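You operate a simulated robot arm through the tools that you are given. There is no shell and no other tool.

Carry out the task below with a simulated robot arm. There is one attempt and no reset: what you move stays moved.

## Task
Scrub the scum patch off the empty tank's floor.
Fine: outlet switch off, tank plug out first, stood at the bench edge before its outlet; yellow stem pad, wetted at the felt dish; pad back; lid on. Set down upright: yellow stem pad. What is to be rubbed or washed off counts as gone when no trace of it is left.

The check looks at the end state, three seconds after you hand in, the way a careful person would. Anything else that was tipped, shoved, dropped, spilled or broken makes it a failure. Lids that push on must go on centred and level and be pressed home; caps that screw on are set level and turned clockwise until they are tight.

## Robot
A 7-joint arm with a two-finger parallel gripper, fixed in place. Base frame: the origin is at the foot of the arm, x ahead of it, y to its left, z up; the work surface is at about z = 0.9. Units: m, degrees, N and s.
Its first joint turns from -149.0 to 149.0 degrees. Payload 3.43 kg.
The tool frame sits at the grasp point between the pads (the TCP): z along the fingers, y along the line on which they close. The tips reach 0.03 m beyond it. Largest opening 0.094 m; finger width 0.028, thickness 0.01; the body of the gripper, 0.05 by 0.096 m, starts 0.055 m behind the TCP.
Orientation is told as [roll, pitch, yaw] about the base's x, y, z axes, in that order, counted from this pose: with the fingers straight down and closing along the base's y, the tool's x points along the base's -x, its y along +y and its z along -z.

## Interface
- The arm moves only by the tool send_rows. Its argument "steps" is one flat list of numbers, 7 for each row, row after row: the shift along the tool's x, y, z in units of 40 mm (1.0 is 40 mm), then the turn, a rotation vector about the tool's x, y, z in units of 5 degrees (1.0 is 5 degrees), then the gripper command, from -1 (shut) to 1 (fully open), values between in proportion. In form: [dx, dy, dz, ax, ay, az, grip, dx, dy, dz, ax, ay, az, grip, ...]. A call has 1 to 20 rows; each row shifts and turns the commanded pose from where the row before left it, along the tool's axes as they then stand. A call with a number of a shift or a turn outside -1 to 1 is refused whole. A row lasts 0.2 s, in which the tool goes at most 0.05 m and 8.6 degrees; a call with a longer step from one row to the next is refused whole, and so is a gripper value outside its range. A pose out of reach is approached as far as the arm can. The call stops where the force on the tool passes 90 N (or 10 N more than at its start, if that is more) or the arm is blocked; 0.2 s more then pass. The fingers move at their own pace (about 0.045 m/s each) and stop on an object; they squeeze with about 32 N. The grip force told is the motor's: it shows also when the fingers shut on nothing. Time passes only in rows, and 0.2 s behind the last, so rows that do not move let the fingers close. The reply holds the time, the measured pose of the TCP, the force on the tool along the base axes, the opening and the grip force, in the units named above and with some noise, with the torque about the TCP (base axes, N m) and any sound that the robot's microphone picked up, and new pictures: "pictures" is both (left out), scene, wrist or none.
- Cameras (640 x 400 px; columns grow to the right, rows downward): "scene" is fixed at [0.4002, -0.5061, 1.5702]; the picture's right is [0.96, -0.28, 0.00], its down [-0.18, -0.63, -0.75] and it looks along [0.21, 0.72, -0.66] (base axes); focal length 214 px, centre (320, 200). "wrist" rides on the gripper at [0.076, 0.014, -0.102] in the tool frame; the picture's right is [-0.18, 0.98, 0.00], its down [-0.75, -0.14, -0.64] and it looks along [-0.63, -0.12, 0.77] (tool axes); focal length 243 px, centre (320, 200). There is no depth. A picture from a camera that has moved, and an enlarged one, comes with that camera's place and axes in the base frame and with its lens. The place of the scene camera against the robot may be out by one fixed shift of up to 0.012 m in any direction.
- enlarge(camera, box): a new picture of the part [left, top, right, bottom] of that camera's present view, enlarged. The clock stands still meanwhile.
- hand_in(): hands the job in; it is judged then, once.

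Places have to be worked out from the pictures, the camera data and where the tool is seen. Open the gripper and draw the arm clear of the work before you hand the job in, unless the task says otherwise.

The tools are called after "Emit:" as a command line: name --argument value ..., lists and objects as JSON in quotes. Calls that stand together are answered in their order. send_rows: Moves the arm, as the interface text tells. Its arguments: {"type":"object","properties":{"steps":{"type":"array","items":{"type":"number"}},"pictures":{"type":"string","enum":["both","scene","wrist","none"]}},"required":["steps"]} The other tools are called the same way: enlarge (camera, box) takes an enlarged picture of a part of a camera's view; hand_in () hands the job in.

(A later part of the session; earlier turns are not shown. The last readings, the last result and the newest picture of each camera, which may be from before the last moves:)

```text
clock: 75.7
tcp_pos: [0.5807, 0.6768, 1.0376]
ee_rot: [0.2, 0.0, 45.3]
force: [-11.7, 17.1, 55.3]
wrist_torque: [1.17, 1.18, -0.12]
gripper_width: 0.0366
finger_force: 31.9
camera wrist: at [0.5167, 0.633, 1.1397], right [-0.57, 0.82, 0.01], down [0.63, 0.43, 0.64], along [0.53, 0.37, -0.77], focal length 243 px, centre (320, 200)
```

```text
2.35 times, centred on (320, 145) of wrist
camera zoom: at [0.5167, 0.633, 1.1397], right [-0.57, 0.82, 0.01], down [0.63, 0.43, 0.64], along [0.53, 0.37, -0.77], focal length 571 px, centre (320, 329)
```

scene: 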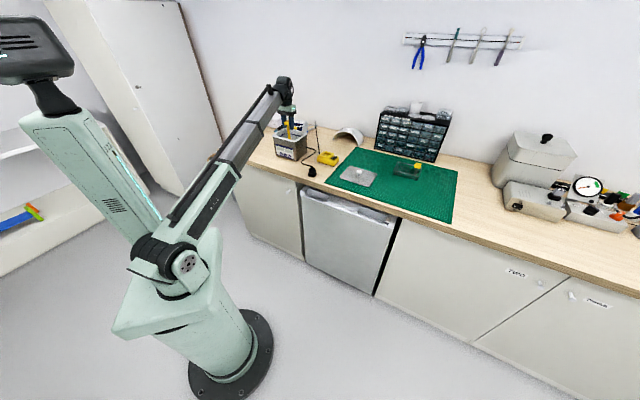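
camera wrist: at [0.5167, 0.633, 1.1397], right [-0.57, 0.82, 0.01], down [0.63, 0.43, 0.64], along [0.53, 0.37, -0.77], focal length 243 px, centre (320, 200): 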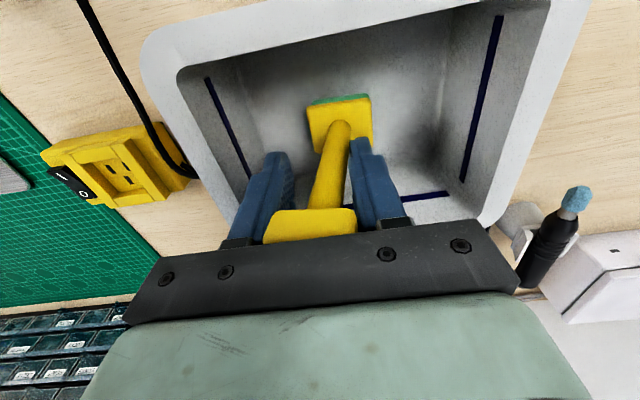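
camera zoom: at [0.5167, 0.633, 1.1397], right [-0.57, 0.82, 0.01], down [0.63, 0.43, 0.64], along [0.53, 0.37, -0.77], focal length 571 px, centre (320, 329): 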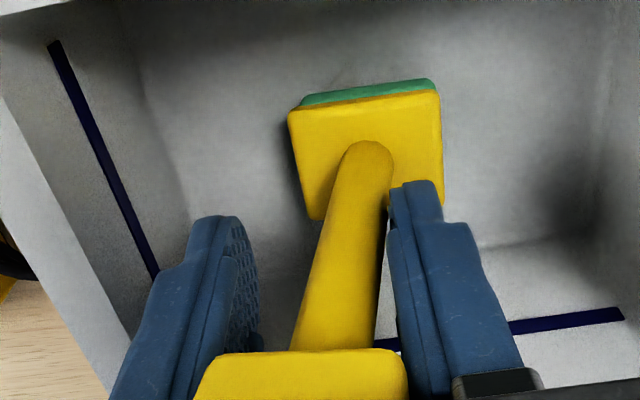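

Self-locking lean returned (55 N) with that extra pressure. Lifting 3 mm to release it and let the block re-square in the fingers.

Emit:
send_rows --steps '[0, 0.05, -0.03, 0, 0, 0, -1, 0, 0.1, -0.03, 0, 0, 0, -1, 0, 0.05, -0.03, 0, 0, 0, -1, 0, 0, 0, 0, 0, 0, -1, 0, 0, 0, 0, 0, 0, -1]' --pictures "wrist"

Emit:
enlarge --camera "wrist" --box '[220, 60, 420, 230]'

Emit:
enlarge --camera "scene" --box '[265, 105, 325, 165]'

```text
clock: 76.8
tcp_pos: [0.575, 0.6805, 1.0347]
ee_rot: [0.1, 0.2, 45.0]
force: [-0.2, 4.2, 27.4]
wrist_torque: [-0.14, 0.13, 0.0]
gripper_width: 0.0359
finger_force: 32.2
camera wrist: at [0.5113, 0.6375, 1.1392], right [-0.57, 0.82, 0.0], down [0.64, 0.44, 0.64], along [0.53, 0.36, -0.77], focal length 243 px, centre (320, 200)
```

wrist: 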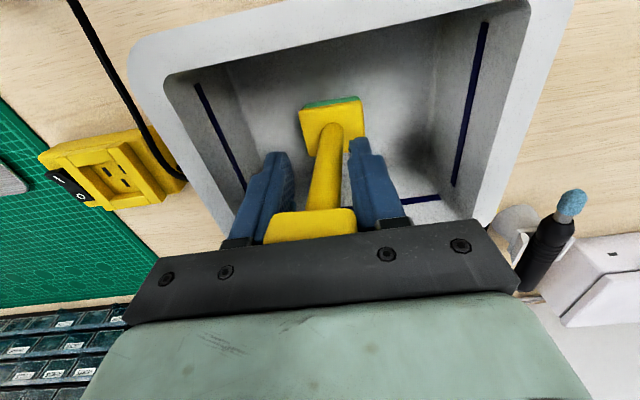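

```text
2.35 times, centred on (320, 145) of wrist
camera zoom: at [0.5113, 0.6375, 1.1392], right [-0.57, 0.82, 0.0], down [0.64, 0.44, 0.64], along [0.53, 0.36, -0.77], focal length 571 px, centre (320, 329)
```

zoom: 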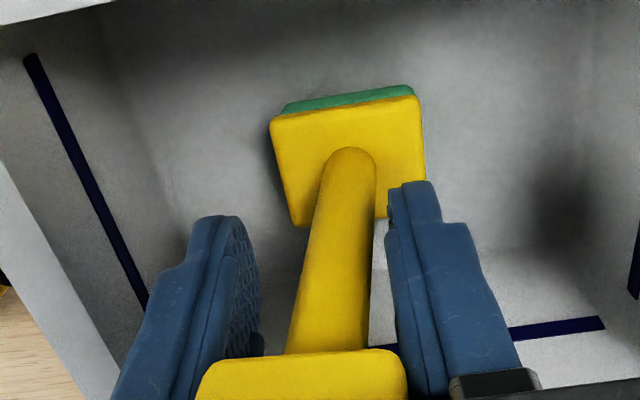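

```text
6.67 times, centred on (295, 135) of scene
camera zoom: at [0.4002, -0.5061, 1.5702], right [0.96, -0.28, 0.0], down [-0.18, -0.63, -0.75], along [0.21, 0.72, -0.66], focal length 1430 px, centre (487, 633)
```

zoom: 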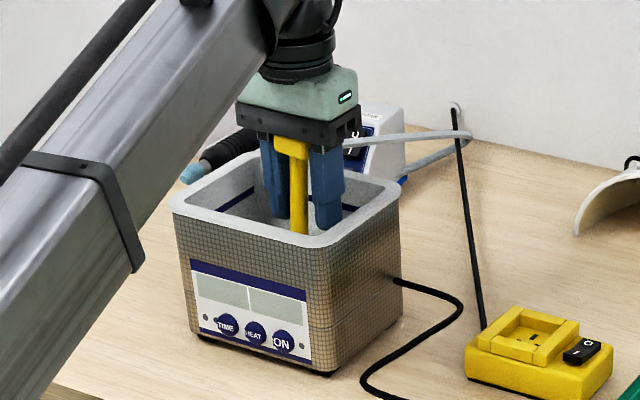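

Much of the visible patch is gone. Lifting a few cm to inspect the floor fully.

Emit:
send_rows --steps '[0, 0, -0.1, 0, 0, 0, -1, 0, 0, -0.3, 0, 0, 0, -1, 0, 0, -0.7, 0, 0, 0, -1, 0, 0, -0.7, 0, 0, 0, -1, 0, 0, 0, 0, 0, 0, -1]' --pictures "wrist"

Emit:
enlarge --camera "wrist" --box '[220, 20, 420, 170]'

```text
clock: 78.0
tcp_pos: [0.5765, 0.6815, 1.1101]
ee_rot: [0.1, 0.2, 45.1]
force: [-1.1, -0.7, -0.6]
wrist_torque: [0.01, -0.02, 0.02]
gripper_width: 0.0362
finger_force: 32.6
camera wrist: at [0.5126, 0.6381, 1.2128], right [-0.57, 0.82, 0.0], down [0.63, 0.43, 0.64], along [0.53, 0.36, -0.77], focal length 243 px, centre (320, 200)
```

wrist: 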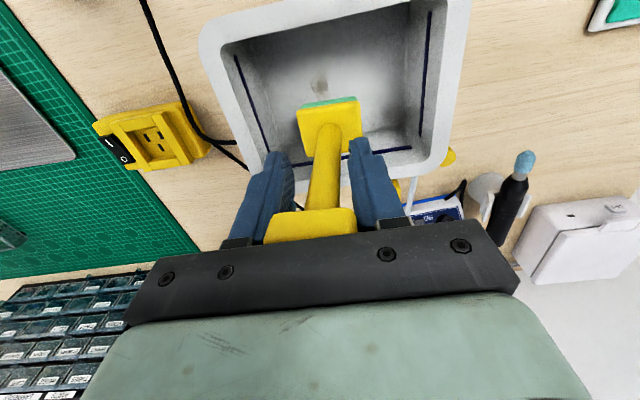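

```text
2.67 times, centred on (320, 95) of wrist
camera zoom: at [0.5126, 0.6381, 1.2128], right [-0.57, 0.82, 0.0], down [0.63, 0.43, 0.64], along [0.53, 0.36, -0.77], focal length 647 px, centre (320, 480)
```

zoom: 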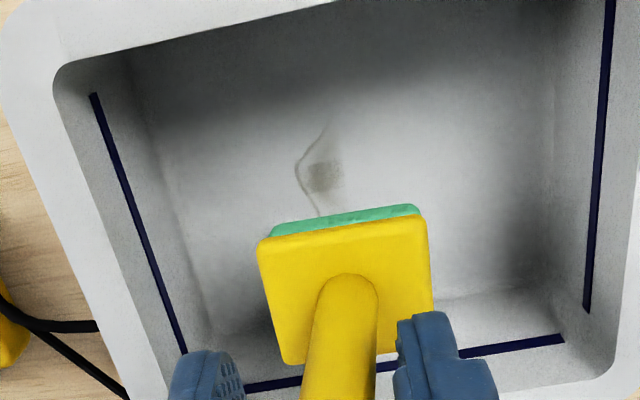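

Nearly all gone; a small remnant remains at n 0.865–0.897, w 0.068–0.087. The pad leans a few degrees in the grip, so I'll set it on the floor near there, release and re-grip squarely.

Emit:
send_rows --steps '[0.21, 0.2, 0, 0, 0, 0, -1, 0, 0, 0.6, 0, 0, 0, -1, 0, 0, 0.6, 0, 0, 0, -1, 0, 0, 0.4, 0, 0, 0, -1, 0, 0, 0, 0, 0, 0, -1]' --pictures "wrist"

Emit:
enlarge --camera "wrist" --box '[220, 60, 420, 230]'

```text
clock: 79.2
tcp_pos: [0.5641, 0.6816, 1.0465]
ee_rot: [0.2, 0.2, 45.1]
force: [-0.7, -0.9, -0.7]
wrist_torque: [0.0, -0.02, 0.02]
gripper_width: 0.0359
finger_force: 31.8
camera wrist: at [0.5006, 0.6385, 1.1489], right [-0.57, 0.82, 0.0], down [0.63, 0.43, 0.64], along [0.53, 0.36, -0.77], focal length 243 px, centre (320, 200)
```

wrist: 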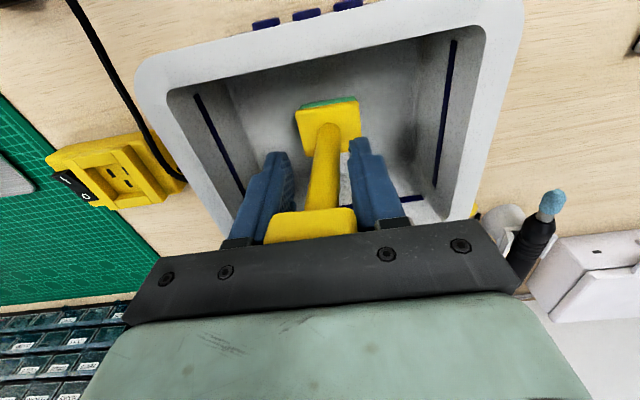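

```text
2.35 times, centred on (320, 145) of wrist
camera zoom: at [0.5006, 0.6385, 1.1489], right [-0.57, 0.82, 0.0], down [0.63, 0.43, 0.64], along [0.53, 0.36, -0.77], focal length 571 px, centre (320, 329)
```

zoom: 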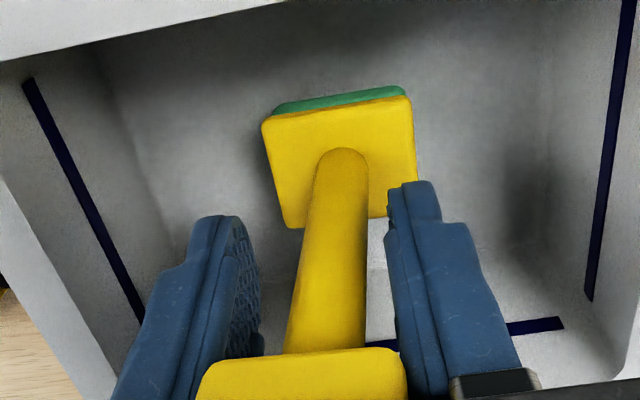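

Lowering the last centimetre gently to light contact.

Emit:
send_rows --steps '[0, 0, 0.1, 0, 0, 0, -1, 0, 0, 0.08, 0, 0, 0, -1, 0, 0, 0.03, 0, 0, 0, -1, 0, 0, 0, 0, 0, 0, -1]' --pictures "none"

Emit:
send_rows --steps '[0, 0, 0.02, 0, 0, 0, -1, 0, 0, 0, 0, 0, 0, -1]' --pictures "none"

Emit:
send_rows --steps '[0, 0, 0.02, 0, 0, 0, -1, 0, 0, 0, 0, 0, 0, -1]' --pictures "none"

```text
clock: 80.2
tcp_pos: [0.5637, 0.68, 1.0361]
ee_rot: [0.1, 0.2, 45.0]
force: [0.6, -0.1, -1.1]
wrist_torque: [0.0, -0.05, -0.04]
gripper_width: 0.0358
finger_force: 32.2
```

```text
clock: 80.8
tcp_pos: [0.5633, 0.6807, 1.0362]
ee_rot: [0.1, 0.2, 45.1]
force: [-0.1, 1.0, 4.9]
wrist_torque: [-0.08, 0.05, 0.01]
gripper_width: 0.0359
finger_force: 32.1
```

```text
clock: 81.5
tcp_pos: [0.5641, 0.6814, 1.0355]
ee_rot: [0.1, 0.2, 45.1]
force: [-1.0, 2.3, 16.7]
wrist_torque: [-0.22, 0.11, 0.01]
gripper_width: 0.0358
finger_force: 31.8
```

In contact (17 N). Easing off and opening so the pad settles flat.

Emit:
send_rows --steps '[0, 0, -0.025, 0, 0, 0, -1, 0, 0, 0, 0, 0, 0, 0, 0, 0, 0, 0, 0, 0, 0.28, 0, 0, 0, 0, 0, 0, 0.28]' --pictures "wrist"

Emit:
enlarge --camera "wrist" --box '[220, 60, 420, 230]'

```text
clock: 82.5
tcp_pos: [0.5644, 0.6808, 1.0354]
ee_rot: [0.1, 0.2, 45.0]
force: [0.4, 0.6, 0.5]
wrist_torque: [0.0, 0.01, -0.01]
gripper_width: 0.0605
finger_force: 0.0
camera wrist: at [0.5008, 0.6376, 1.1394], right [-0.57, 0.82, 0.0], down [0.63, 0.43, 0.64], along [0.53, 0.36, -0.77], focal length 243 px, centre (320, 200)
```

wrist: 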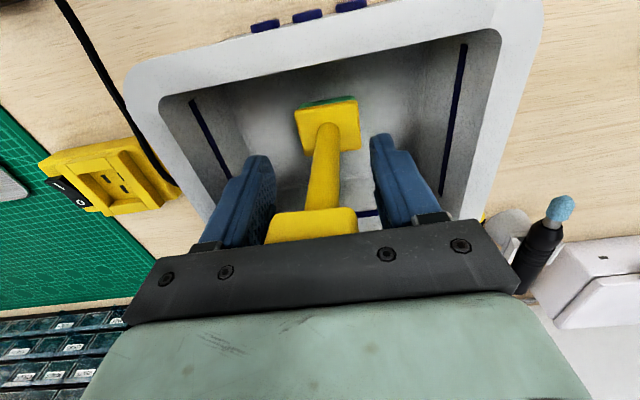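

```text
2.35 times, centred on (320, 145) of wrist
camera zoom: at [0.5008, 0.6376, 1.1394], right [-0.57, 0.82, 0.0], down [0.63, 0.43, 0.64], along [0.53, 0.36, -0.77], focal length 571 px, centre (320, 329)
```

zoom: 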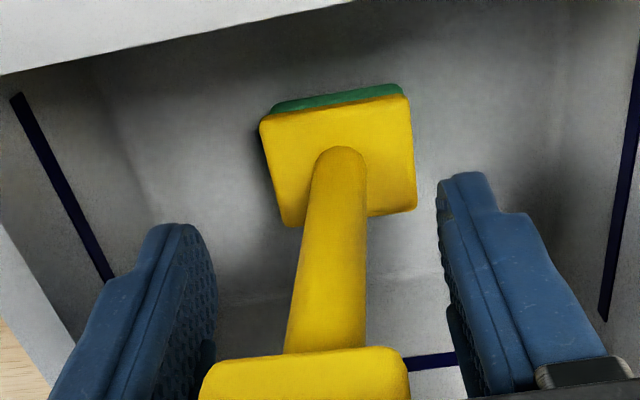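

Still leaning slightly because the palm touches the top; raising 6 mm to let it settle upright.

Emit:
send_rows --steps '[0, 0, -0.08, 0, 0, 0, 0.28, 0, 0, -0.08, 0, 0, 0, 0.28, 0, 0, 0, 0, 0, 0, 0.28]' --pictures "wrist"

Emit:
enlarge --camera "wrist" --box '[220, 60, 420, 230]'

```text
clock: 83.2
tcp_pos: [0.5638, 0.6805, 1.0428]
ee_rot: [0.1, 0.2, 45.1]
force: [-0.3, -0.5, -0.3]
wrist_torque: [0.03, -0.01, 0.04]
gripper_width: 0.0602
finger_force: 0.0
camera wrist: at [0.5004, 0.6371, 1.1457], right [-0.57, 0.82, 0.0], down [0.63, 0.43, 0.64], along [0.53, 0.36, -0.77], focal length 243 px, centre (320, 200)
```

wrist: 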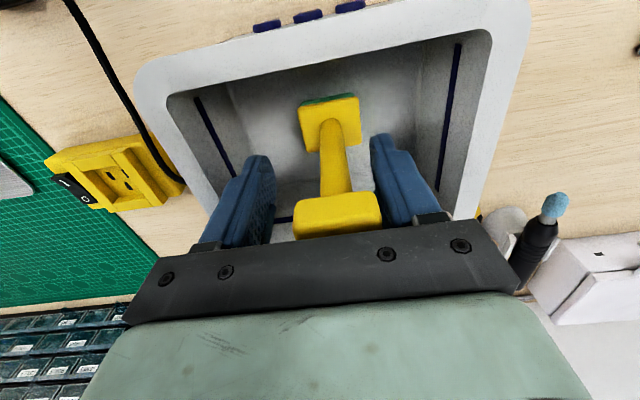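

```text
2.35 times, centred on (320, 145) of wrist
camera zoom: at [0.5004, 0.6371, 1.1457], right [-0.57, 0.82, 0.0], down [0.63, 0.43, 0.64], along [0.53, 0.36, -0.77], focal length 571 px, centre (320, 329)
```

zoom: 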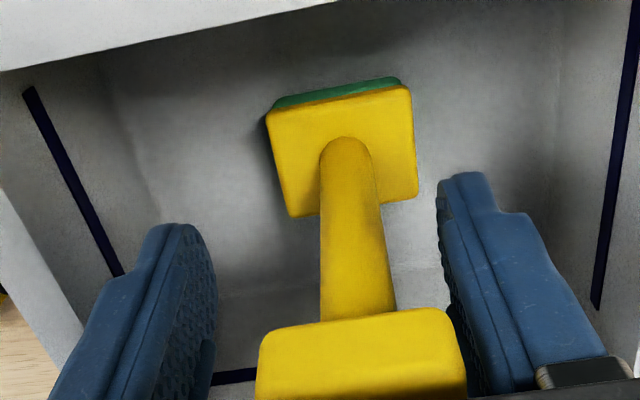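

Now upright; pad is ~9 mm in +w from the TCP. Re-centring, lowering until the palm just touches, then closing.

Emit:
send_rows --steps '[-0.05, 0.22, 0, 0, 0, 0, 0.28, 0, 0, 0.1, 0, 0, 0, 0.28, 0, 0, 0.07, 0, 0, 0, 0.28, 0, 0, 0, 0, 0, 0, 0.28]' --pictures "wrist"

Emit:
enlarge --camera "wrist" --box '[220, 60, 420, 230]'

```text
clock: 84.2
tcp_pos: [0.5596, 0.6887, 1.0349]
ee_rot: [0.2, 0.2, 45.0]
force: [0.2, 0.1, -0.2]
wrist_torque: [0.02, -0.02, 0.0]
gripper_width: 0.0603
finger_force: 0.0
camera wrist: at [0.496, 0.6454, 1.1379], right [-0.57, 0.82, 0.0], down [0.63, 0.43, 0.64], along [0.53, 0.36, -0.77], focal length 243 px, centre (320, 200)
```

wrist: 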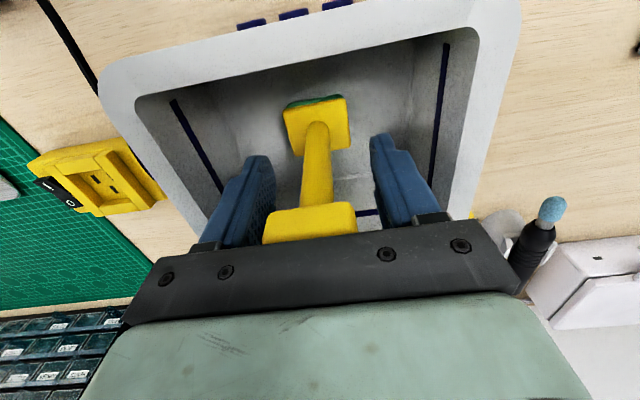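

```text
2.35 times, centred on (320, 145) of wrist
camera zoom: at [0.496, 0.6454, 1.1379], right [-0.57, 0.82, 0.0], down [0.63, 0.43, 0.64], along [0.53, 0.36, -0.77], focal length 571 px, centre (320, 329)
```

zoom: 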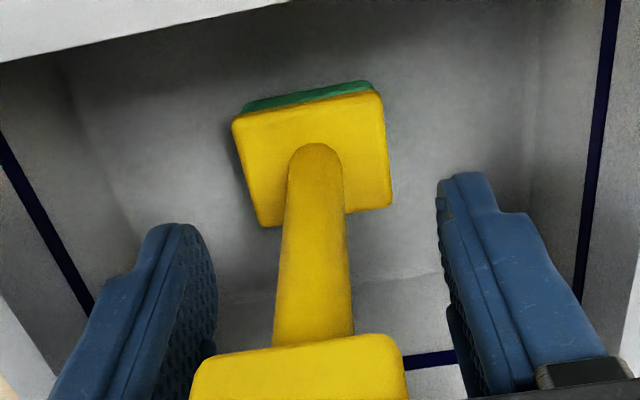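

Slight 3 mm overshoot; correcting and stepping down until palm contact.

Emit:
send_rows --steps '[0, -0.08, 0.02, 0, 0, 0, 0.28, 0, 0, 0, 0, 0, 0, 0.28]' --pictures "none"

Emit:
send_rows --steps '[0, 0, 0.02, 0, 0, 0, 0.28, 0, 0, 0, 0, 0, 0, 0.28]' --pictures "none"

```text
clock: 84.8
tcp_pos: [0.5616, 0.6858, 1.0351]
ee_rot: [0.1, 0.2, 45.1]
force: [-0.1, -0.6, -0.2]
wrist_torque: [-0.02, 0.03, -0.01]
gripper_width: 0.0599
finger_force: 0.0
```

```text
clock: 85.5
tcp_pos: [0.5619, 0.6856, 1.0334]
ee_rot: [0.1, 0.1, 45.0]
force: [1.9, -0.3, 9.8]
wrist_torque: [0.0, 0.12, 0.01]
gripper_width: 0.0602
finger_force: 0.1
```

Palm contact at ~10 N; easing 0.5 mm and closing.

Emit:
send_rows --steps '[0, 0, -0.012, 0, 0, 0, 0.28, 0, 0, 0, 0, 0, 0, -1, 0, 0, 0, 0, 0, 0, -1, 0, 0, 0, 0, 0, 0, -1, 0, 0, 0, 0, 0, 0, -1]' --pictures "none"

```text
clock: 86.7
tcp_pos: [0.5619, 0.6866, 1.034]
ee_rot: [0.1, 0.1, 45.1]
force: [-4.1, 3.5, 11.6]
wrist_torque: [0.1, 0.23, -0.05]
gripper_width: 0.0353
finger_force: 32.2
```

Gripped; easing to a lighter contact, then stroking toward -w over the remnant.

Emit:
send_rows --steps '[0, 0, -0.015, 0, 0, 0, -1, 0, 0, 0, 0, 0, 0, -1]' --pictures "none"

```text
clock: 87.2
tcp_pos: [0.5624, 0.6859, 1.0355]
ee_rot: [0.0, 0.2, 45.1]
force: [-2.4, 3.2, 4.6]
wrist_torque: [0.15, 0.13, -0.01]
gripper_width: 0.0356
finger_force: 32.2
```

Emit:
send_rows --steps '[0, -0.12, 0, 0, 0, 0, -1, 0, -0.12, 0, 0, 0, 0, -1, 0, -0.12, 0, 0, 0, 0, -1, 0, -0.12, 0, 0, 0, 0, -1]' --pictures "wrist"

Emit:
enlarge --camera "wrist" --box '[220, 60, 420, 230]'

```text
clock: 88.2
tcp_pos: [0.5766, 0.6712, 1.0345]
ee_rot: [0.1, 0.2, 45.1]
force: [-0.4, 0.9, 0.0]
wrist_torque: [0.01, -0.02, 0.02]
gripper_width: 0.0357
finger_force: 31.9
camera wrist: at [0.5123, 0.6283, 1.1378], right [-0.57, 0.82, 0.0], down [0.63, 0.43, 0.64], along [0.53, 0.36, -0.77], focal length 243 px, centre (320, 200)
```

wrist: 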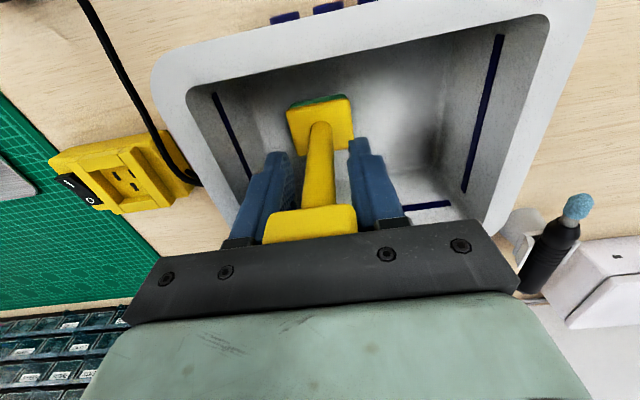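

```text
2.35 times, centred on (320, 145) of wrist
camera zoom: at [0.5123, 0.6283, 1.1378], right [-0.57, 0.82, 0.0], down [0.63, 0.43, 0.64], along [0.53, 0.36, -0.77], focal length 571 px, centre (320, 329)
```

zoom: 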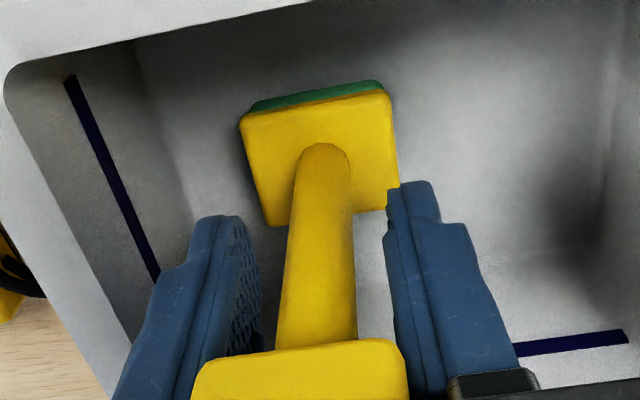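

Slid without leaning; contact now marginal. Lowering slightly and sweeping back +w.

Emit:
send_rows --steps '[0, 0, 0.012, 0, 0, 0, -1, 0, 0, 0, 0, 0, 0, -1]' --pictures "none"

```text
clock: 88.8
tcp_pos: [0.5756, 0.6727, 1.034]
ee_rot: [0.0, 0.2, 45.1]
force: [1.1, -0.3, 3.9]
wrist_torque: [-0.13, -0.09, 0.01]
gripper_width: 0.0356
finger_force: 32.5
```

Emit:
send_rows --steps '[0, 0.12, 0, 0, 0, 0, -1, 0, 0.12, 0, 0, 0, 0, -1, 0, 0.12, 0, 0, 0, 0, -1, 0, 0.12, 0, 0, 0, 0, -1, 0, 0.12, 0, 0, 0, 0, -1, 0, 0.12, 0, 0, 0, 0, -1, 0, 0.12, 0, 0, 0, 0, -1]' --pictures "wrist"

Emit:
enlarge --camera "wrist" --box '[220, 60, 420, 230]'

```text
clock: 90.5
tcp_pos: [0.5511, 0.6971, 1.0333]
ee_rot: [0.0, 0.2, 45.0]
force: [0.7, -1.5, 0.5]
wrist_torque: [-0.09, -0.11, -0.01]
gripper_width: 0.0357
finger_force: 31.9
camera wrist: at [0.4879, 0.653, 1.1374], right [-0.57, 0.82, 0.0], down [0.63, 0.43, 0.64], along [0.53, 0.36, -0.77], focal length 243 px, centre (320, 200)
```

wrist: 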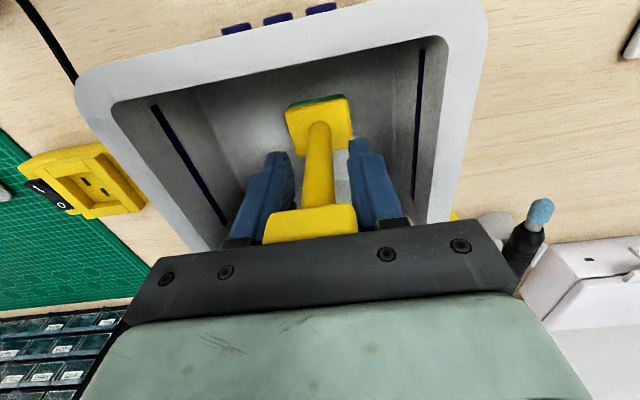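

```text
2.35 times, centred on (320, 145) of wrist
camera zoom: at [0.4879, 0.653, 1.1374], right [-0.57, 0.82, 0.0], down [0.63, 0.43, 0.64], along [0.53, 0.36, -0.77], focal length 571 px, centre (320, 329)
```

zoom: 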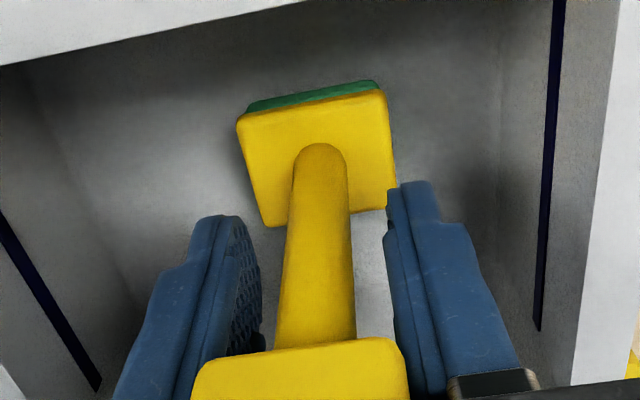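

Looks clean around the pad. Lifting to inspect from higher before more sweeps.

Emit:
send_rows --steps '[0, 0, -0.3, 0, 0, 0, -1, 0, 0, -0.7, 0, 0, 0, -1, 0, 0, -0.8, 0, 0, 0, -1, 0, 0.2, -0.6, 0, 0, 0, -1, 0, 0.3, 0, 0, 0, 0, -1, 0, 0, 0, 0, 0, 0, -1]' --pictures "wrist"

Emit:
enlarge --camera "wrist" --box '[200, 0, 400, 150]'

```text
clock: 91.8
tcp_pos: [0.5381, 0.7109, 1.1306]
ee_rot: [0.1, 0.2, 45.0]
force: [-0.2, -0.3, -0.4]
wrist_torque: [0.02, 0.03, 0.0]
gripper_width: 0.0353
finger_force: 31.7
camera wrist: at [0.475, 0.6671, 1.2331], right [-0.57, 0.82, 0.0], down [0.63, 0.43, 0.64], along [0.53, 0.36, -0.77], focal length 243 px, centre (320, 200)
```

wrist: 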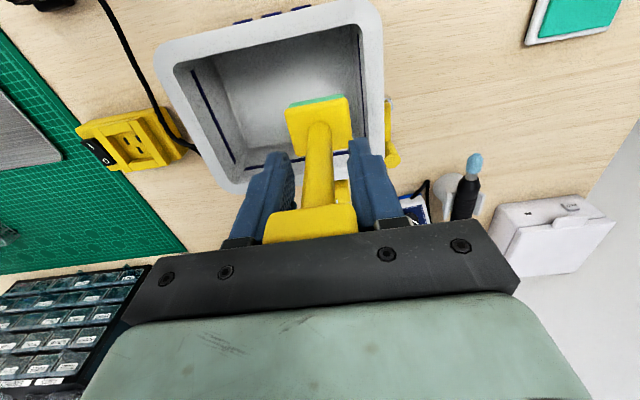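

```text
2.67 times, centred on (300, 75) of wrist
camera zoom: at [0.475, 0.6671, 1.2331], right [-0.57, 0.82, 0.0], down [0.63, 0.43, 0.64], along [0.53, 0.36, -0.77], focal length 647 px, centre (373, 533)
```

zoom: 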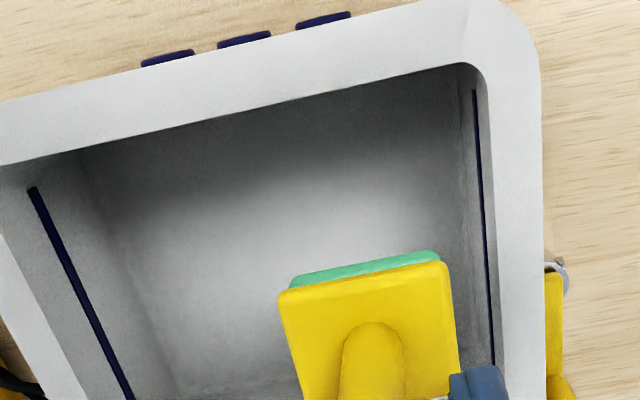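

Visible floor looks clean but the pad hides part of it. Pad bottom is above the rim, so I'll carry it out toward its home side and look at the whole floor.

Emit:
send_rows --steps '[0, 0, -0.3, 0, 0, 0, -1, 0, 0.8, 0, 0, 0, 0, -1, 0, 0.8, 0, 0, 0, 0, -1, 0, 0.8, 0, 0, 0, 0, -1, 0, 0.8, 0, 0, 0, 0, -1, 0, 0.3, 0, 0, 0, 0, -1, 0, 0, 0, 0, 0, 0, -1]' --pictures "wrist"

Emit:
enlarge --camera "wrist" --box '[80, 30, 280, 200]'

```text
clock: 93.5
tcp_pos: [0.4385, 0.8106, 1.1431]
ee_rot: [0.1, 0.2, 45.0]
force: [0.0, 0.4, -0.2]
wrist_torque: [-0.02, 0.0, -0.01]
gripper_width: 0.0354
finger_force: 31.8
camera wrist: at [0.3756, 0.767, 1.2455], right [-0.57, 0.82, 0.0], down [0.63, 0.43, 0.64], along [0.53, 0.36, -0.77], focal length 243 px, centre (320, 200)
```

wrist: 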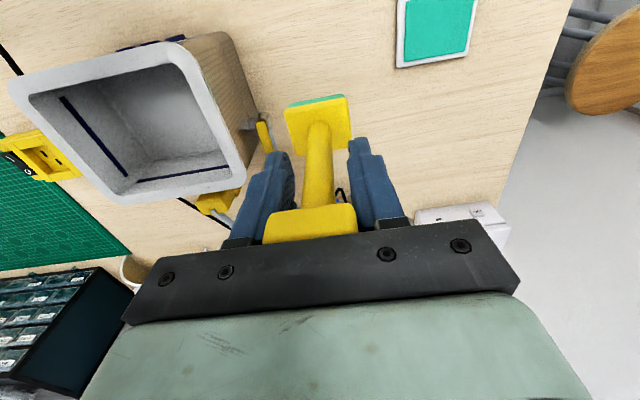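

```text
2.35 times, centred on (180, 115) of wrist
camera zoom: at [0.3756, 0.767, 1.2455], right [-0.57, 0.82, 0.0], down [0.63, 0.43, 0.64], along [0.53, 0.36, -0.77], focal length 571 px, centre (649, 400)
```

zoom: 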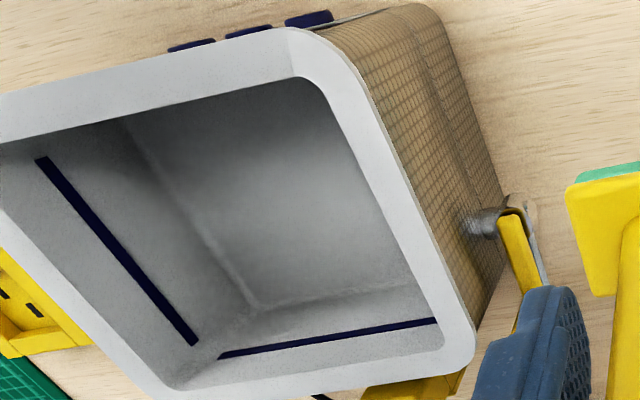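

The floor looks clean; zooming harder to be sure there is no trace.

Emit:
enlarge --camera "wrist" --box '[130, 60, 230, 150]'

Emit:
enlarge --camera "scene" --box '[225, 100, 325, 170]'

```text
4.44 times, centred on (180, 105) of wrist
camera zoom: at [0.3756, 0.767, 1.2455], right [-0.57, 0.82, 0.0], down [0.63, 0.43, 0.64], along [0.53, 0.36, -0.77], focal length 1078 px, centre (942, 622)
```

zoom: 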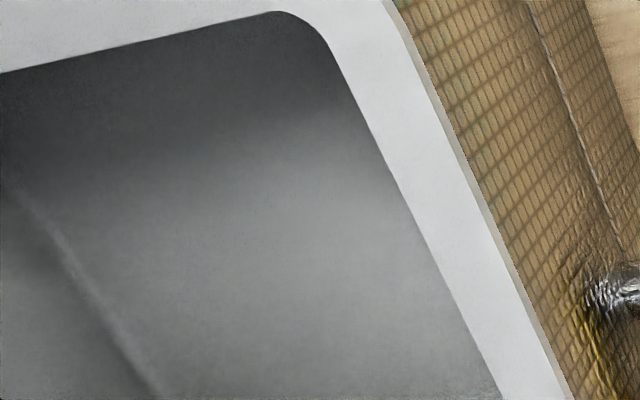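

```text
5.71 times, centred on (275, 135) of scene
camera zoom: at [0.4002, -0.5061, 1.5702], right [0.96, -0.28, 0.0], down [-0.18, -0.63, -0.75], along [0.21, 0.72, -0.66], focal length 1226 px, centre (577, 571)
```

zoom: 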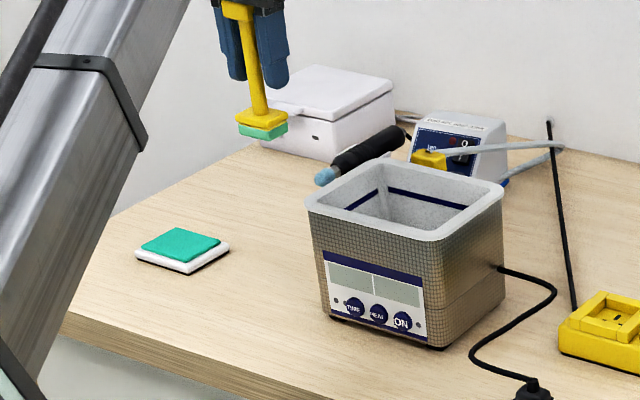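

The floor is clean with no trace visible. Now returning the pad to its original spot (n≈0.8205, w≈0.2765).

Emit:
send_rows --steps '[0.48, 0.1, 0, 0, 0, 0, -1, 0.48, 0.1, 0, 0, 0, 0, -1, 0.48, 0.1, 0, 0, 0, 0, -1, 0, 0, 0.7, 0, 0, 0, -1, 0, 0, 0.7, 0, 0, 0, -1, 0, 0, 0.7, 0, 0, 0, -1, 0, 0, 0.7, 0, 0, 0, -1, 0, 0, 0.6, 0, 0, 0, -1, 0, 0, 0, 0, 0, 0, -1]'

Emit:
enlarge --camera "wrist" --box '[220, 60, 420, 230]'

Emit:
enlarge --camera "scene" --box '[235, 115, 295, 160]'

```text
clock: 95.5
tcp_pos: [0.3897, 0.7791, 1.0071]
ee_rot: [0.1, 0.3, 45.1]
force: [0.2, 0.7, -0.2]
wrist_torque: [0.0, -0.01, 0.0]
gripper_width: 0.0358
finger_force: 32.6
camera wrist: at [0.3263, 0.7346, 1.1103], right [-0.57, 0.82, 0.0], down [0.63, 0.43, 0.64], along [0.53, 0.36, -0.77], focal length 243 px, centre (320, 200)
```

scene: 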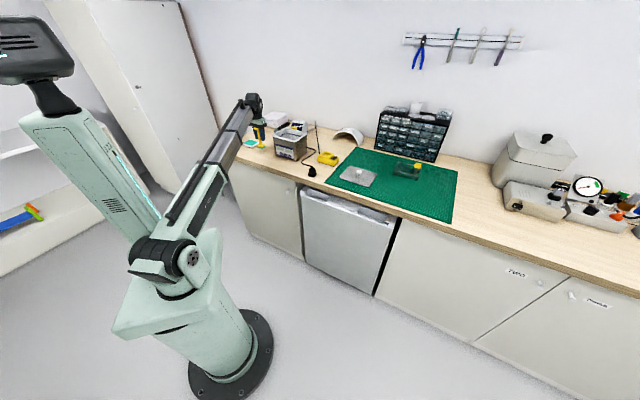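
wrist: 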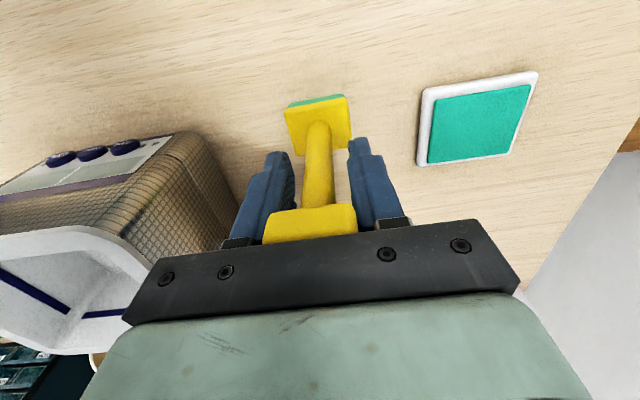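

```text
2.35 times, centred on (320, 145) of wrist
camera zoom: at [0.3263, 0.7346, 1.1103], right [-0.57, 0.82, 0.0], down [0.63, 0.43, 0.64], along [0.53, 0.36, -0.77], focal length 571 px, centre (320, 329)
```

zoom: 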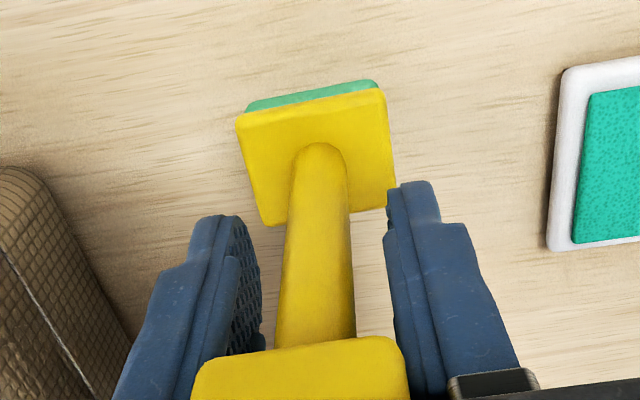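

```text
8.89 times, centred on (265, 138) of scene
camera zoom: at [0.4002, -0.5061, 1.5702], right [0.96, -0.28, 0.0], down [-0.18, -0.63, -0.75], along [0.21, 0.72, -0.66], focal length 1906 px, centre (809, 756)
```

zoom: 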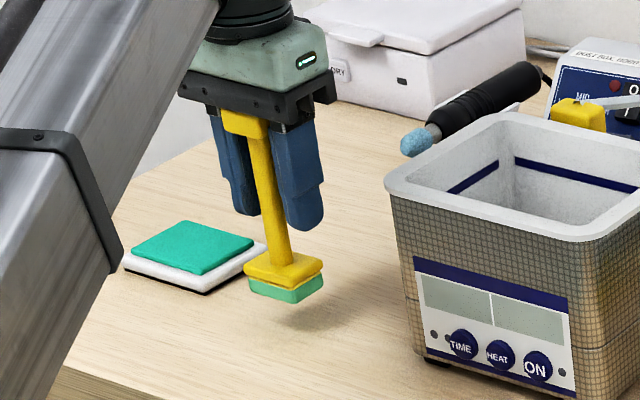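

Pad base sits at n≈0.820, w≈0.2755 — its home spot. Lowering to the bench.

Emit:
send_rows --steps '[0, 0.03, 0.3, 0, 0, 0, -1, 0, 0, 0.25, 0, 0, 0, -1, 0, 0, 0.04, 0, 0, 0, -1, 0, 0, 0, 0, 0, 0, -1]' --pictures "none"

Emit:
send_rows --steps '[0, 0, 0.04, 0, 0, 0, -1, 0, 0, 0, 0, 0, 0, -1]' --pictures "none"

Emit:
send_rows --steps '[0, 0, 0.03, 0, 0, 0, -1, 0, 0, 0, 0, 0, 0, -1]' --pictures "none"

```text
clock: 96.5
tcp_pos: [0.388, 0.7781, 0.984]
ee_rot: [0.1, 0.2, 45.1]
force: [0.4, 0.4, -0.3]
wrist_torque: [-0.01, 0.01, -0.01]
gripper_width: 0.0355
finger_force: 32.0
```

```text
clock: 97.0
tcp_pos: [0.3874, 0.7774, 0.982]
ee_rot: [0.1, 0.2, 45.0]
force: [0.1, 0.7, -0.8]
wrist_torque: [0.0, 0.01, 0.01]
gripper_width: 0.0353
finger_force: 31.6
```

```text
clock: 97.7
tcp_pos: [0.3883, 0.7777, 0.9814]
ee_rot: [0.2, 0.2, 45.1]
force: [-0.2, 0.2, -0.9]
wrist_torque: [-0.01, 0.03, 0.0]
gripper_width: 0.0353
finger_force: 31.9
```

Emit:
send_rows --steps '[0, 0, 0.03, 0, 0, 0, -1, 0, 0, 0, 0, 0, 0, -1]' --pictures "none"

Emit:
send_rows --steps '[0, 0, 0.03, 0, 0, 0, -1, 0, 0, 0, 0, 0, 0, -1]' --pictures "none"

```text
clock: 98.2
tcp_pos: [0.3885, 0.7792, 0.9808]
ee_rot: [0.1, 0.2, 45.1]
force: [-0.2, 0.9, 9.7]
wrist_torque: [-0.09, -0.13, 0.02]
gripper_width: 0.0355
finger_force: 32.0
```

```text
clock: 98.8
tcp_pos: [0.3885, 0.779, 0.979]
ee_rot: [0.1, 0.0, 45.0]
force: [2.1, 5.5, 32.5]
wrist_torque: [-0.25, -0.21, 0.0]
gripper_width: 0.0356
finger_force: 31.9
```

On the bench. Easing up and opening the fingers.

Emit:
send_rows --steps '[0, 0, -0.035, 0, 0, 0, -1, 0, 0, 0, 0, 0, 0, 0, 0, 0, 0, 0, 0, 0, 0.4, 0, 0, 0, 0, 0, 0, 0.5, 0, 0, -0.05, 0, 0, 0, 0.5, 0, 0, -0.1, 0, 0, 0, 0.5, 0, 0, 0, 0, 0, 0, 0.5]' --pictures "wrist"

Emit:
enlarge --camera "wrist" --box '[220, 60, 420, 230]'

Emit:
enlarge --camera "scene" --box '[235, 115, 295, 160]'

```text
clock: 100.5
tcp_pos: [0.3891, 0.7775, 0.985]
ee_rot: [0.0, 0.4, 45.0]
force: [0.2, -0.2, -0.3]
wrist_torque: [0.0, -0.04, 0.01]
gripper_width: 0.0704
finger_force: 0.0
camera wrist: at [0.325, 0.7346, 1.0881], right [-0.57, 0.82, 0.0], down [0.63, 0.44, 0.64], along [0.53, 0.36, -0.77], focal length 243 px, centre (320, 200)
```

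wrist: 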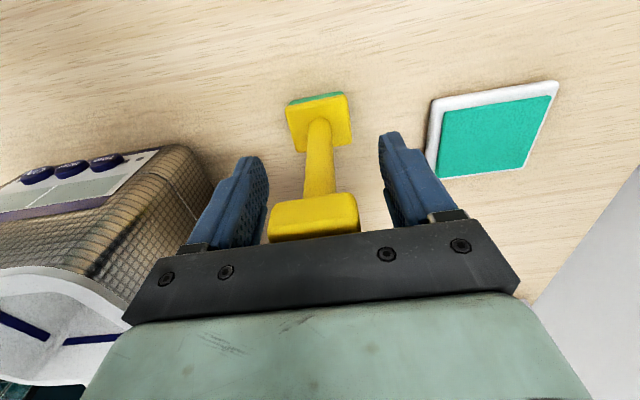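

```text
2.35 times, centred on (320, 145) of wrist
camera zoom: at [0.325, 0.7346, 1.0881], right [-0.57, 0.82, 0.0], down [0.63, 0.44, 0.64], along [0.53, 0.36, -0.77], focal length 571 px, centre (320, 329)
```

zoom: 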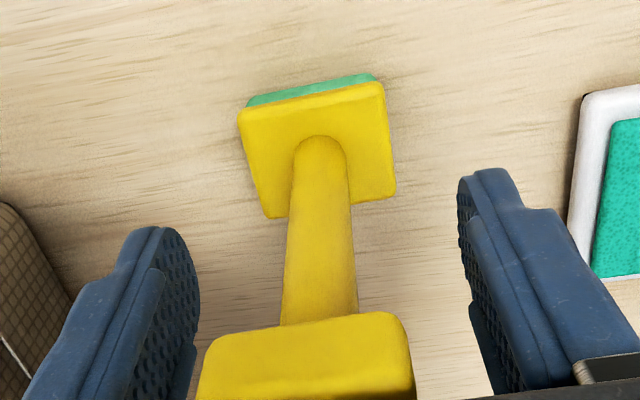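

```text
8.89 times, centred on (265, 138) of scene
camera zoom: at [0.4002, -0.5061, 1.5702], right [0.96, -0.28, 0.0], down [-0.18, -0.63, -0.75], along [0.21, 0.72, -0.66], focal length 1906 px, centre (809, 756)
```

zoom: 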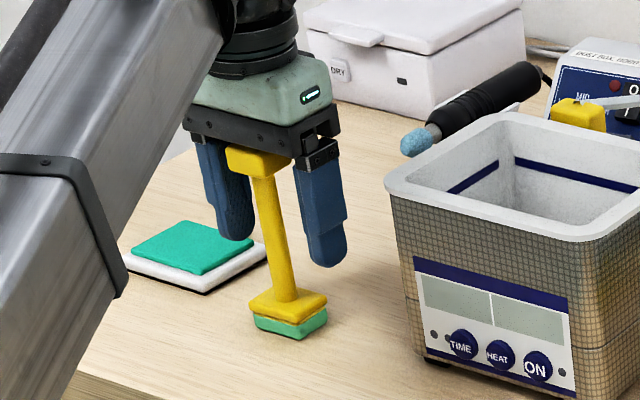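

Pad stands upright at its home spot. Raising straight up clear of it.

Emit:
send_rows --steps '[0, 0, -0.4, 0, 0, 0, 0.5, 0, 0, -0.7, 0, 0, 0, 0.5, 0, 0, -0.9, 0, 0, 0, 0.5, 0, 0, -0.9, 0, 0, 0, 0.5, 0, 0, -0.7, 0, 0, 0, 0.5, 0, 0, 0, 0, 0, 0, 0.5]'

Emit:
enlarge --camera "scene" --box '[235, 110, 315, 165]'

Emit:
enlarge --camera "wrist" --box '[240, 40, 400, 160]'

```text
clock: 101.8
tcp_pos: [0.3895, 0.7779, 1.1289]
ee_rot: [0.1, 0.2, 45.1]
force: [0.0, 0.0, -0.4]
wrist_torque: [0.0, 0.0, 0.03]
gripper_width: 0.0706
finger_force: 0.0
camera wrist: at [0.3264, 0.7349, 1.2308], right [-0.57, 0.82, 0.0], down [0.63, 0.43, 0.64], along [0.53, 0.36, -0.77], focal length 243 px, centre (320, 200)
```

scene: 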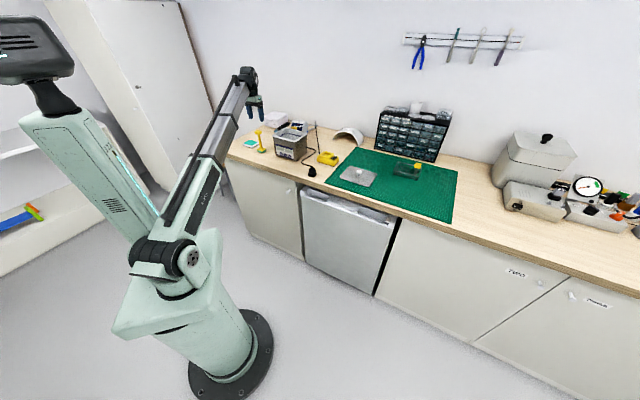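
wrist: 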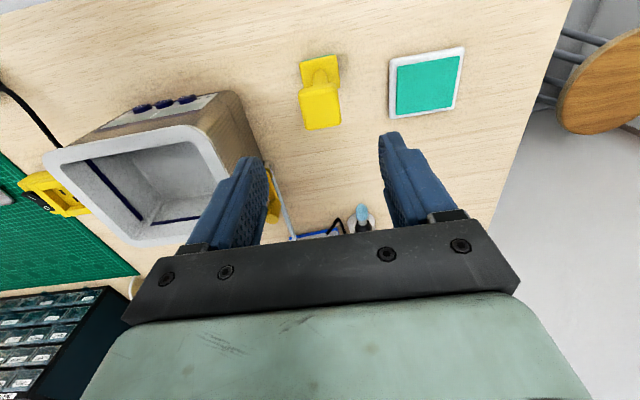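

```text
7.27 times, centred on (275, 138) of scene
camera zoom: at [0.4002, -0.5061, 1.5702], right [0.96, -0.28, 0.0], down [-0.18, -0.63, -0.75], along [0.21, 0.72, -0.66], focal length 1560 px, centre (647, 654)
```

zoom: 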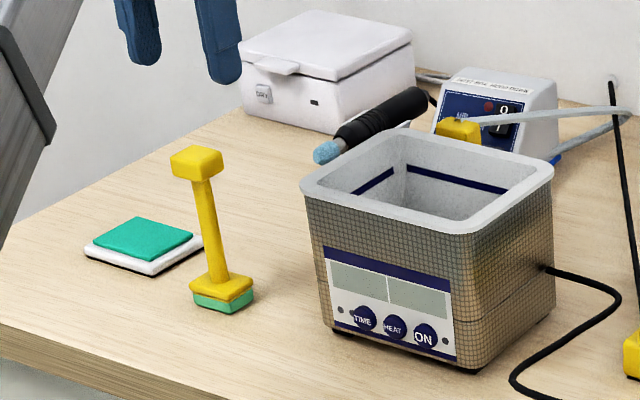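

```text
3.33 times, centred on (320, 100) of wrist
camera zoom: at [0.3264, 0.7349, 1.2308], right [-0.57, 0.82, 0.0], down [0.63, 0.43, 0.64], along [0.53, 0.36, -0.77], focal length 809 px, centre (320, 533)
```

zoom: 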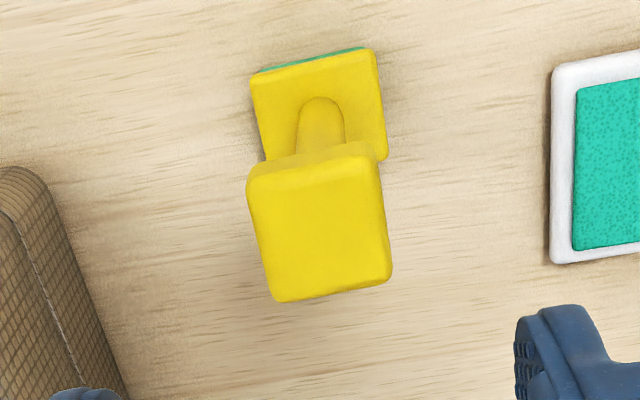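

Pad upright at its home. Moving over the tank for a straight-down check of the floor.

Emit:
send_rows --steps '[-0.27, -0.9, -0.24, 0, 0, 0, 1, -0.27, -0.9, -0.24, 0, 0, 0, 1, -0.27, -0.9, -0.24, 0, 0, 0, 1, -0.27, -0.9, -0.24, 0, 0, 0, 1, -0.27, -0.9, -0.24, 0, 0, 0, 1, 0, 0, 0, 0, 0, 0, 1]' --pictures "wrist"

Emit:
enlarge --camera "wrist" --box '[210, 10, 410, 160]'

Emit:
enlarge --camera "wrist" --box '[270, 30, 370, 110]'

```text
clock: 103.2
tcp_pos: [0.5536, 0.6914, 1.1752]
ee_rot: [0.0, 0.1, 45.1]
force: [1.1, -0.3, 0.8]
wrist_torque: [-0.01, -0.01, -0.03]
gripper_width: 0.0942
finger_force: 0.1
camera wrist: at [0.4905, 0.6488, 1.2785], right [-0.57, 0.82, 0.0], down [0.63, 0.43, 0.64], along [0.53, 0.36, -0.77], focal length 243 px, centre (320, 200)
```

wrist: 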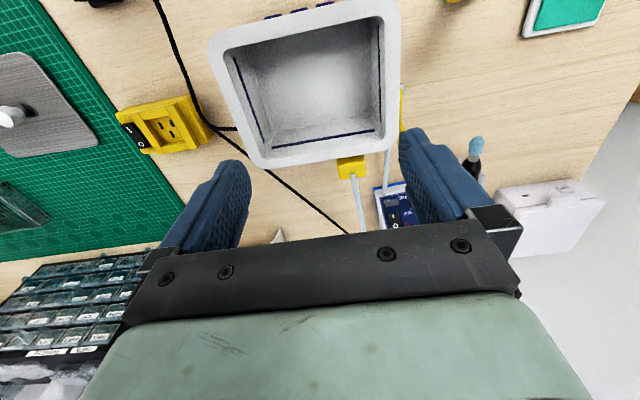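

```text
2.67 times, centred on (310, 85) of wrist
camera zoom: at [0.4905, 0.6488, 1.2785], right [-0.57, 0.82, 0.0], down [0.63, 0.43, 0.64], along [0.53, 0.36, -0.77], focal length 647 px, centre (347, 507)
```

zoom: 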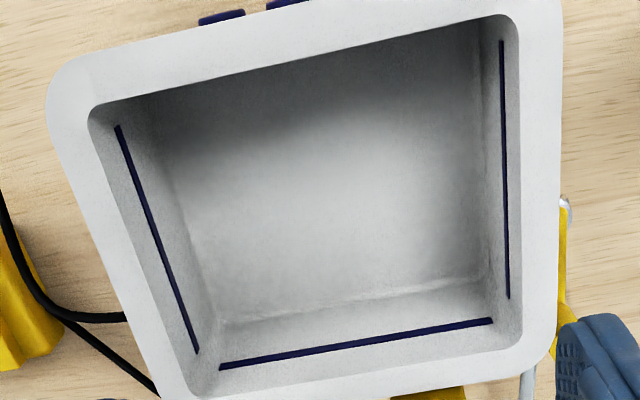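

```text
5.00 times, centred on (320, 70) of wrist
camera zoom: at [0.4905, 0.6488, 1.2785], right [-0.57, 0.82, 0.0], down [0.63, 0.43, 0.64], along [0.53, 0.36, -0.77], focal length 1213 px, centre (320, 850)
```

zoom: 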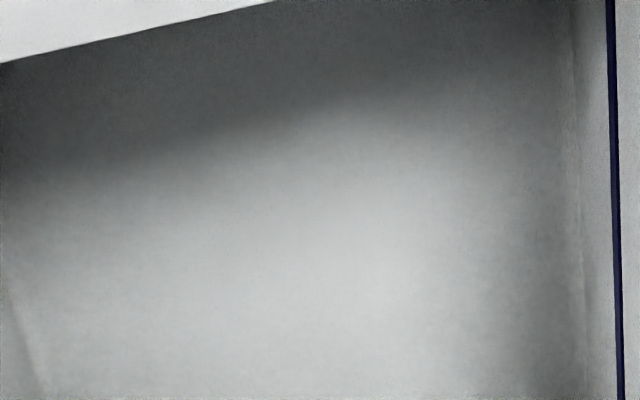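

The tank floor is spotless. Tank interior ≈ n 0.826–0.932, w 0.022–0.160 at the rim. Now travelling to the lid (≈ n 0.851, w -0.364) for a close look.

Emit:
send_rows --steps '[0.06, -0.955, 0.1, 0, 0, 0, 1, 0.06, -0.955, 0.1, 0, 0, 0, 1, 0.06, -0.955, 0.1, 0, 0, 0, 1, 0.06, -0.955, 0.1, 0, 0, 0, 1, 0.06, -0.955, 0.1, 0, 0, 0, 1, 0.06, -0.955, 0.1, 0, 0, 0, 1, 0.06, -0.955, 0.1, 0, 0, 0, 1, 0.06, -0.955, 0.1, 0, 0, 0, 1, 0.06, -0.955, 0.1, 0, 0, 0, 1, 0.06, -0.955, 0.1, 0, 0, 0, 1, 0.06, -0.955, 0.1, 0, 0, 0, 1, 0.06, -0.955, 0.1, 0, 0, 0, 1, 0, 0, 0, 0, 0, 0, 1]'

Emit:
enlarge --camera "wrist" --box '[200, 10, 440, 180]'

Emit:
enlarge --camera "scene" --box '[325, 145, 395, 195]'

```text
clock: 106.0
tcp_pos: [0.8591, 0.3448, 1.1289]
ee_rot: [0.1, 0.1, 45.1]
force: [0.5, -0.3, -0.5]
wrist_torque: [-0.02, 0.02, 0.0]
gripper_width: 0.094
finger_force: 0.0
camera wrist: at [0.795, 0.3005, 1.2316], right [-0.57, 0.82, 0.0], down [0.63, 0.43, 0.64], along [0.53, 0.36, -0.77], focal length 243 px, centre (320, 200)
```

scene: 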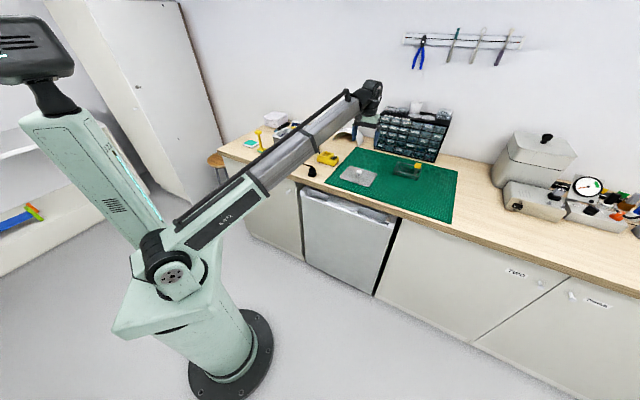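
wrist: 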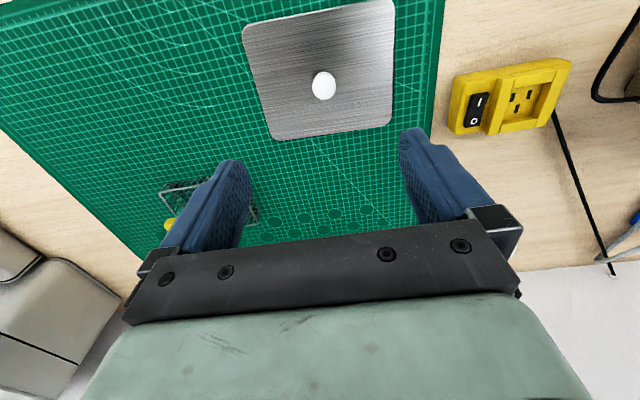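

```text
2.35 times, centred on (320, 95) of wrist
camera zoom: at [0.795, 0.3005, 1.2316], right [-0.57, 0.82, 0.0], down [0.63, 0.43, 0.64], along [0.53, 0.36, -0.77], focal length 571 px, centre (320, 447)
```

zoom: 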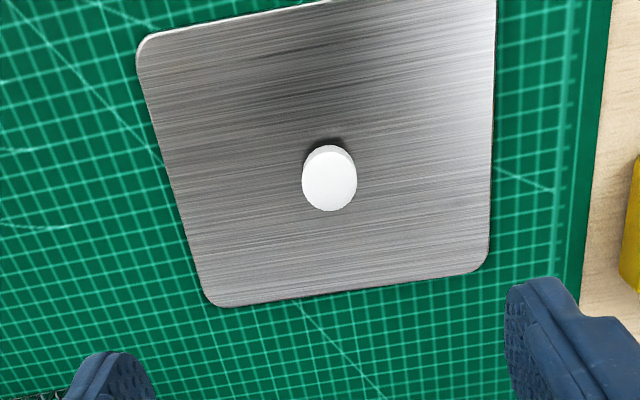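

```text
8.00 times, centred on (360, 170) of scene
camera zoom: at [0.4002, -0.5061, 1.5702], right [0.96, -0.28, 0.0], down [-0.18, -0.63, -0.75], along [0.21, 0.72, -0.66], focal length 1716 px, centre (0, 440)
```

zoom: 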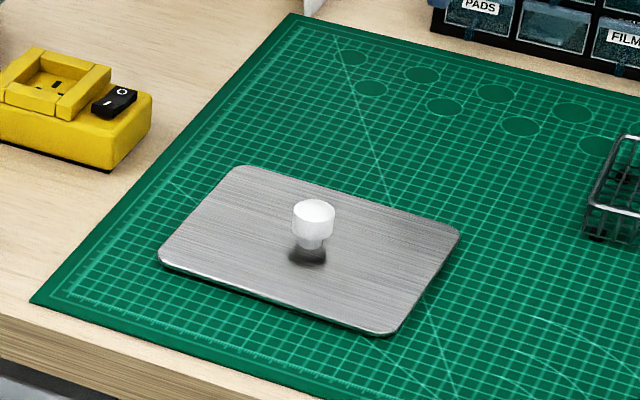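

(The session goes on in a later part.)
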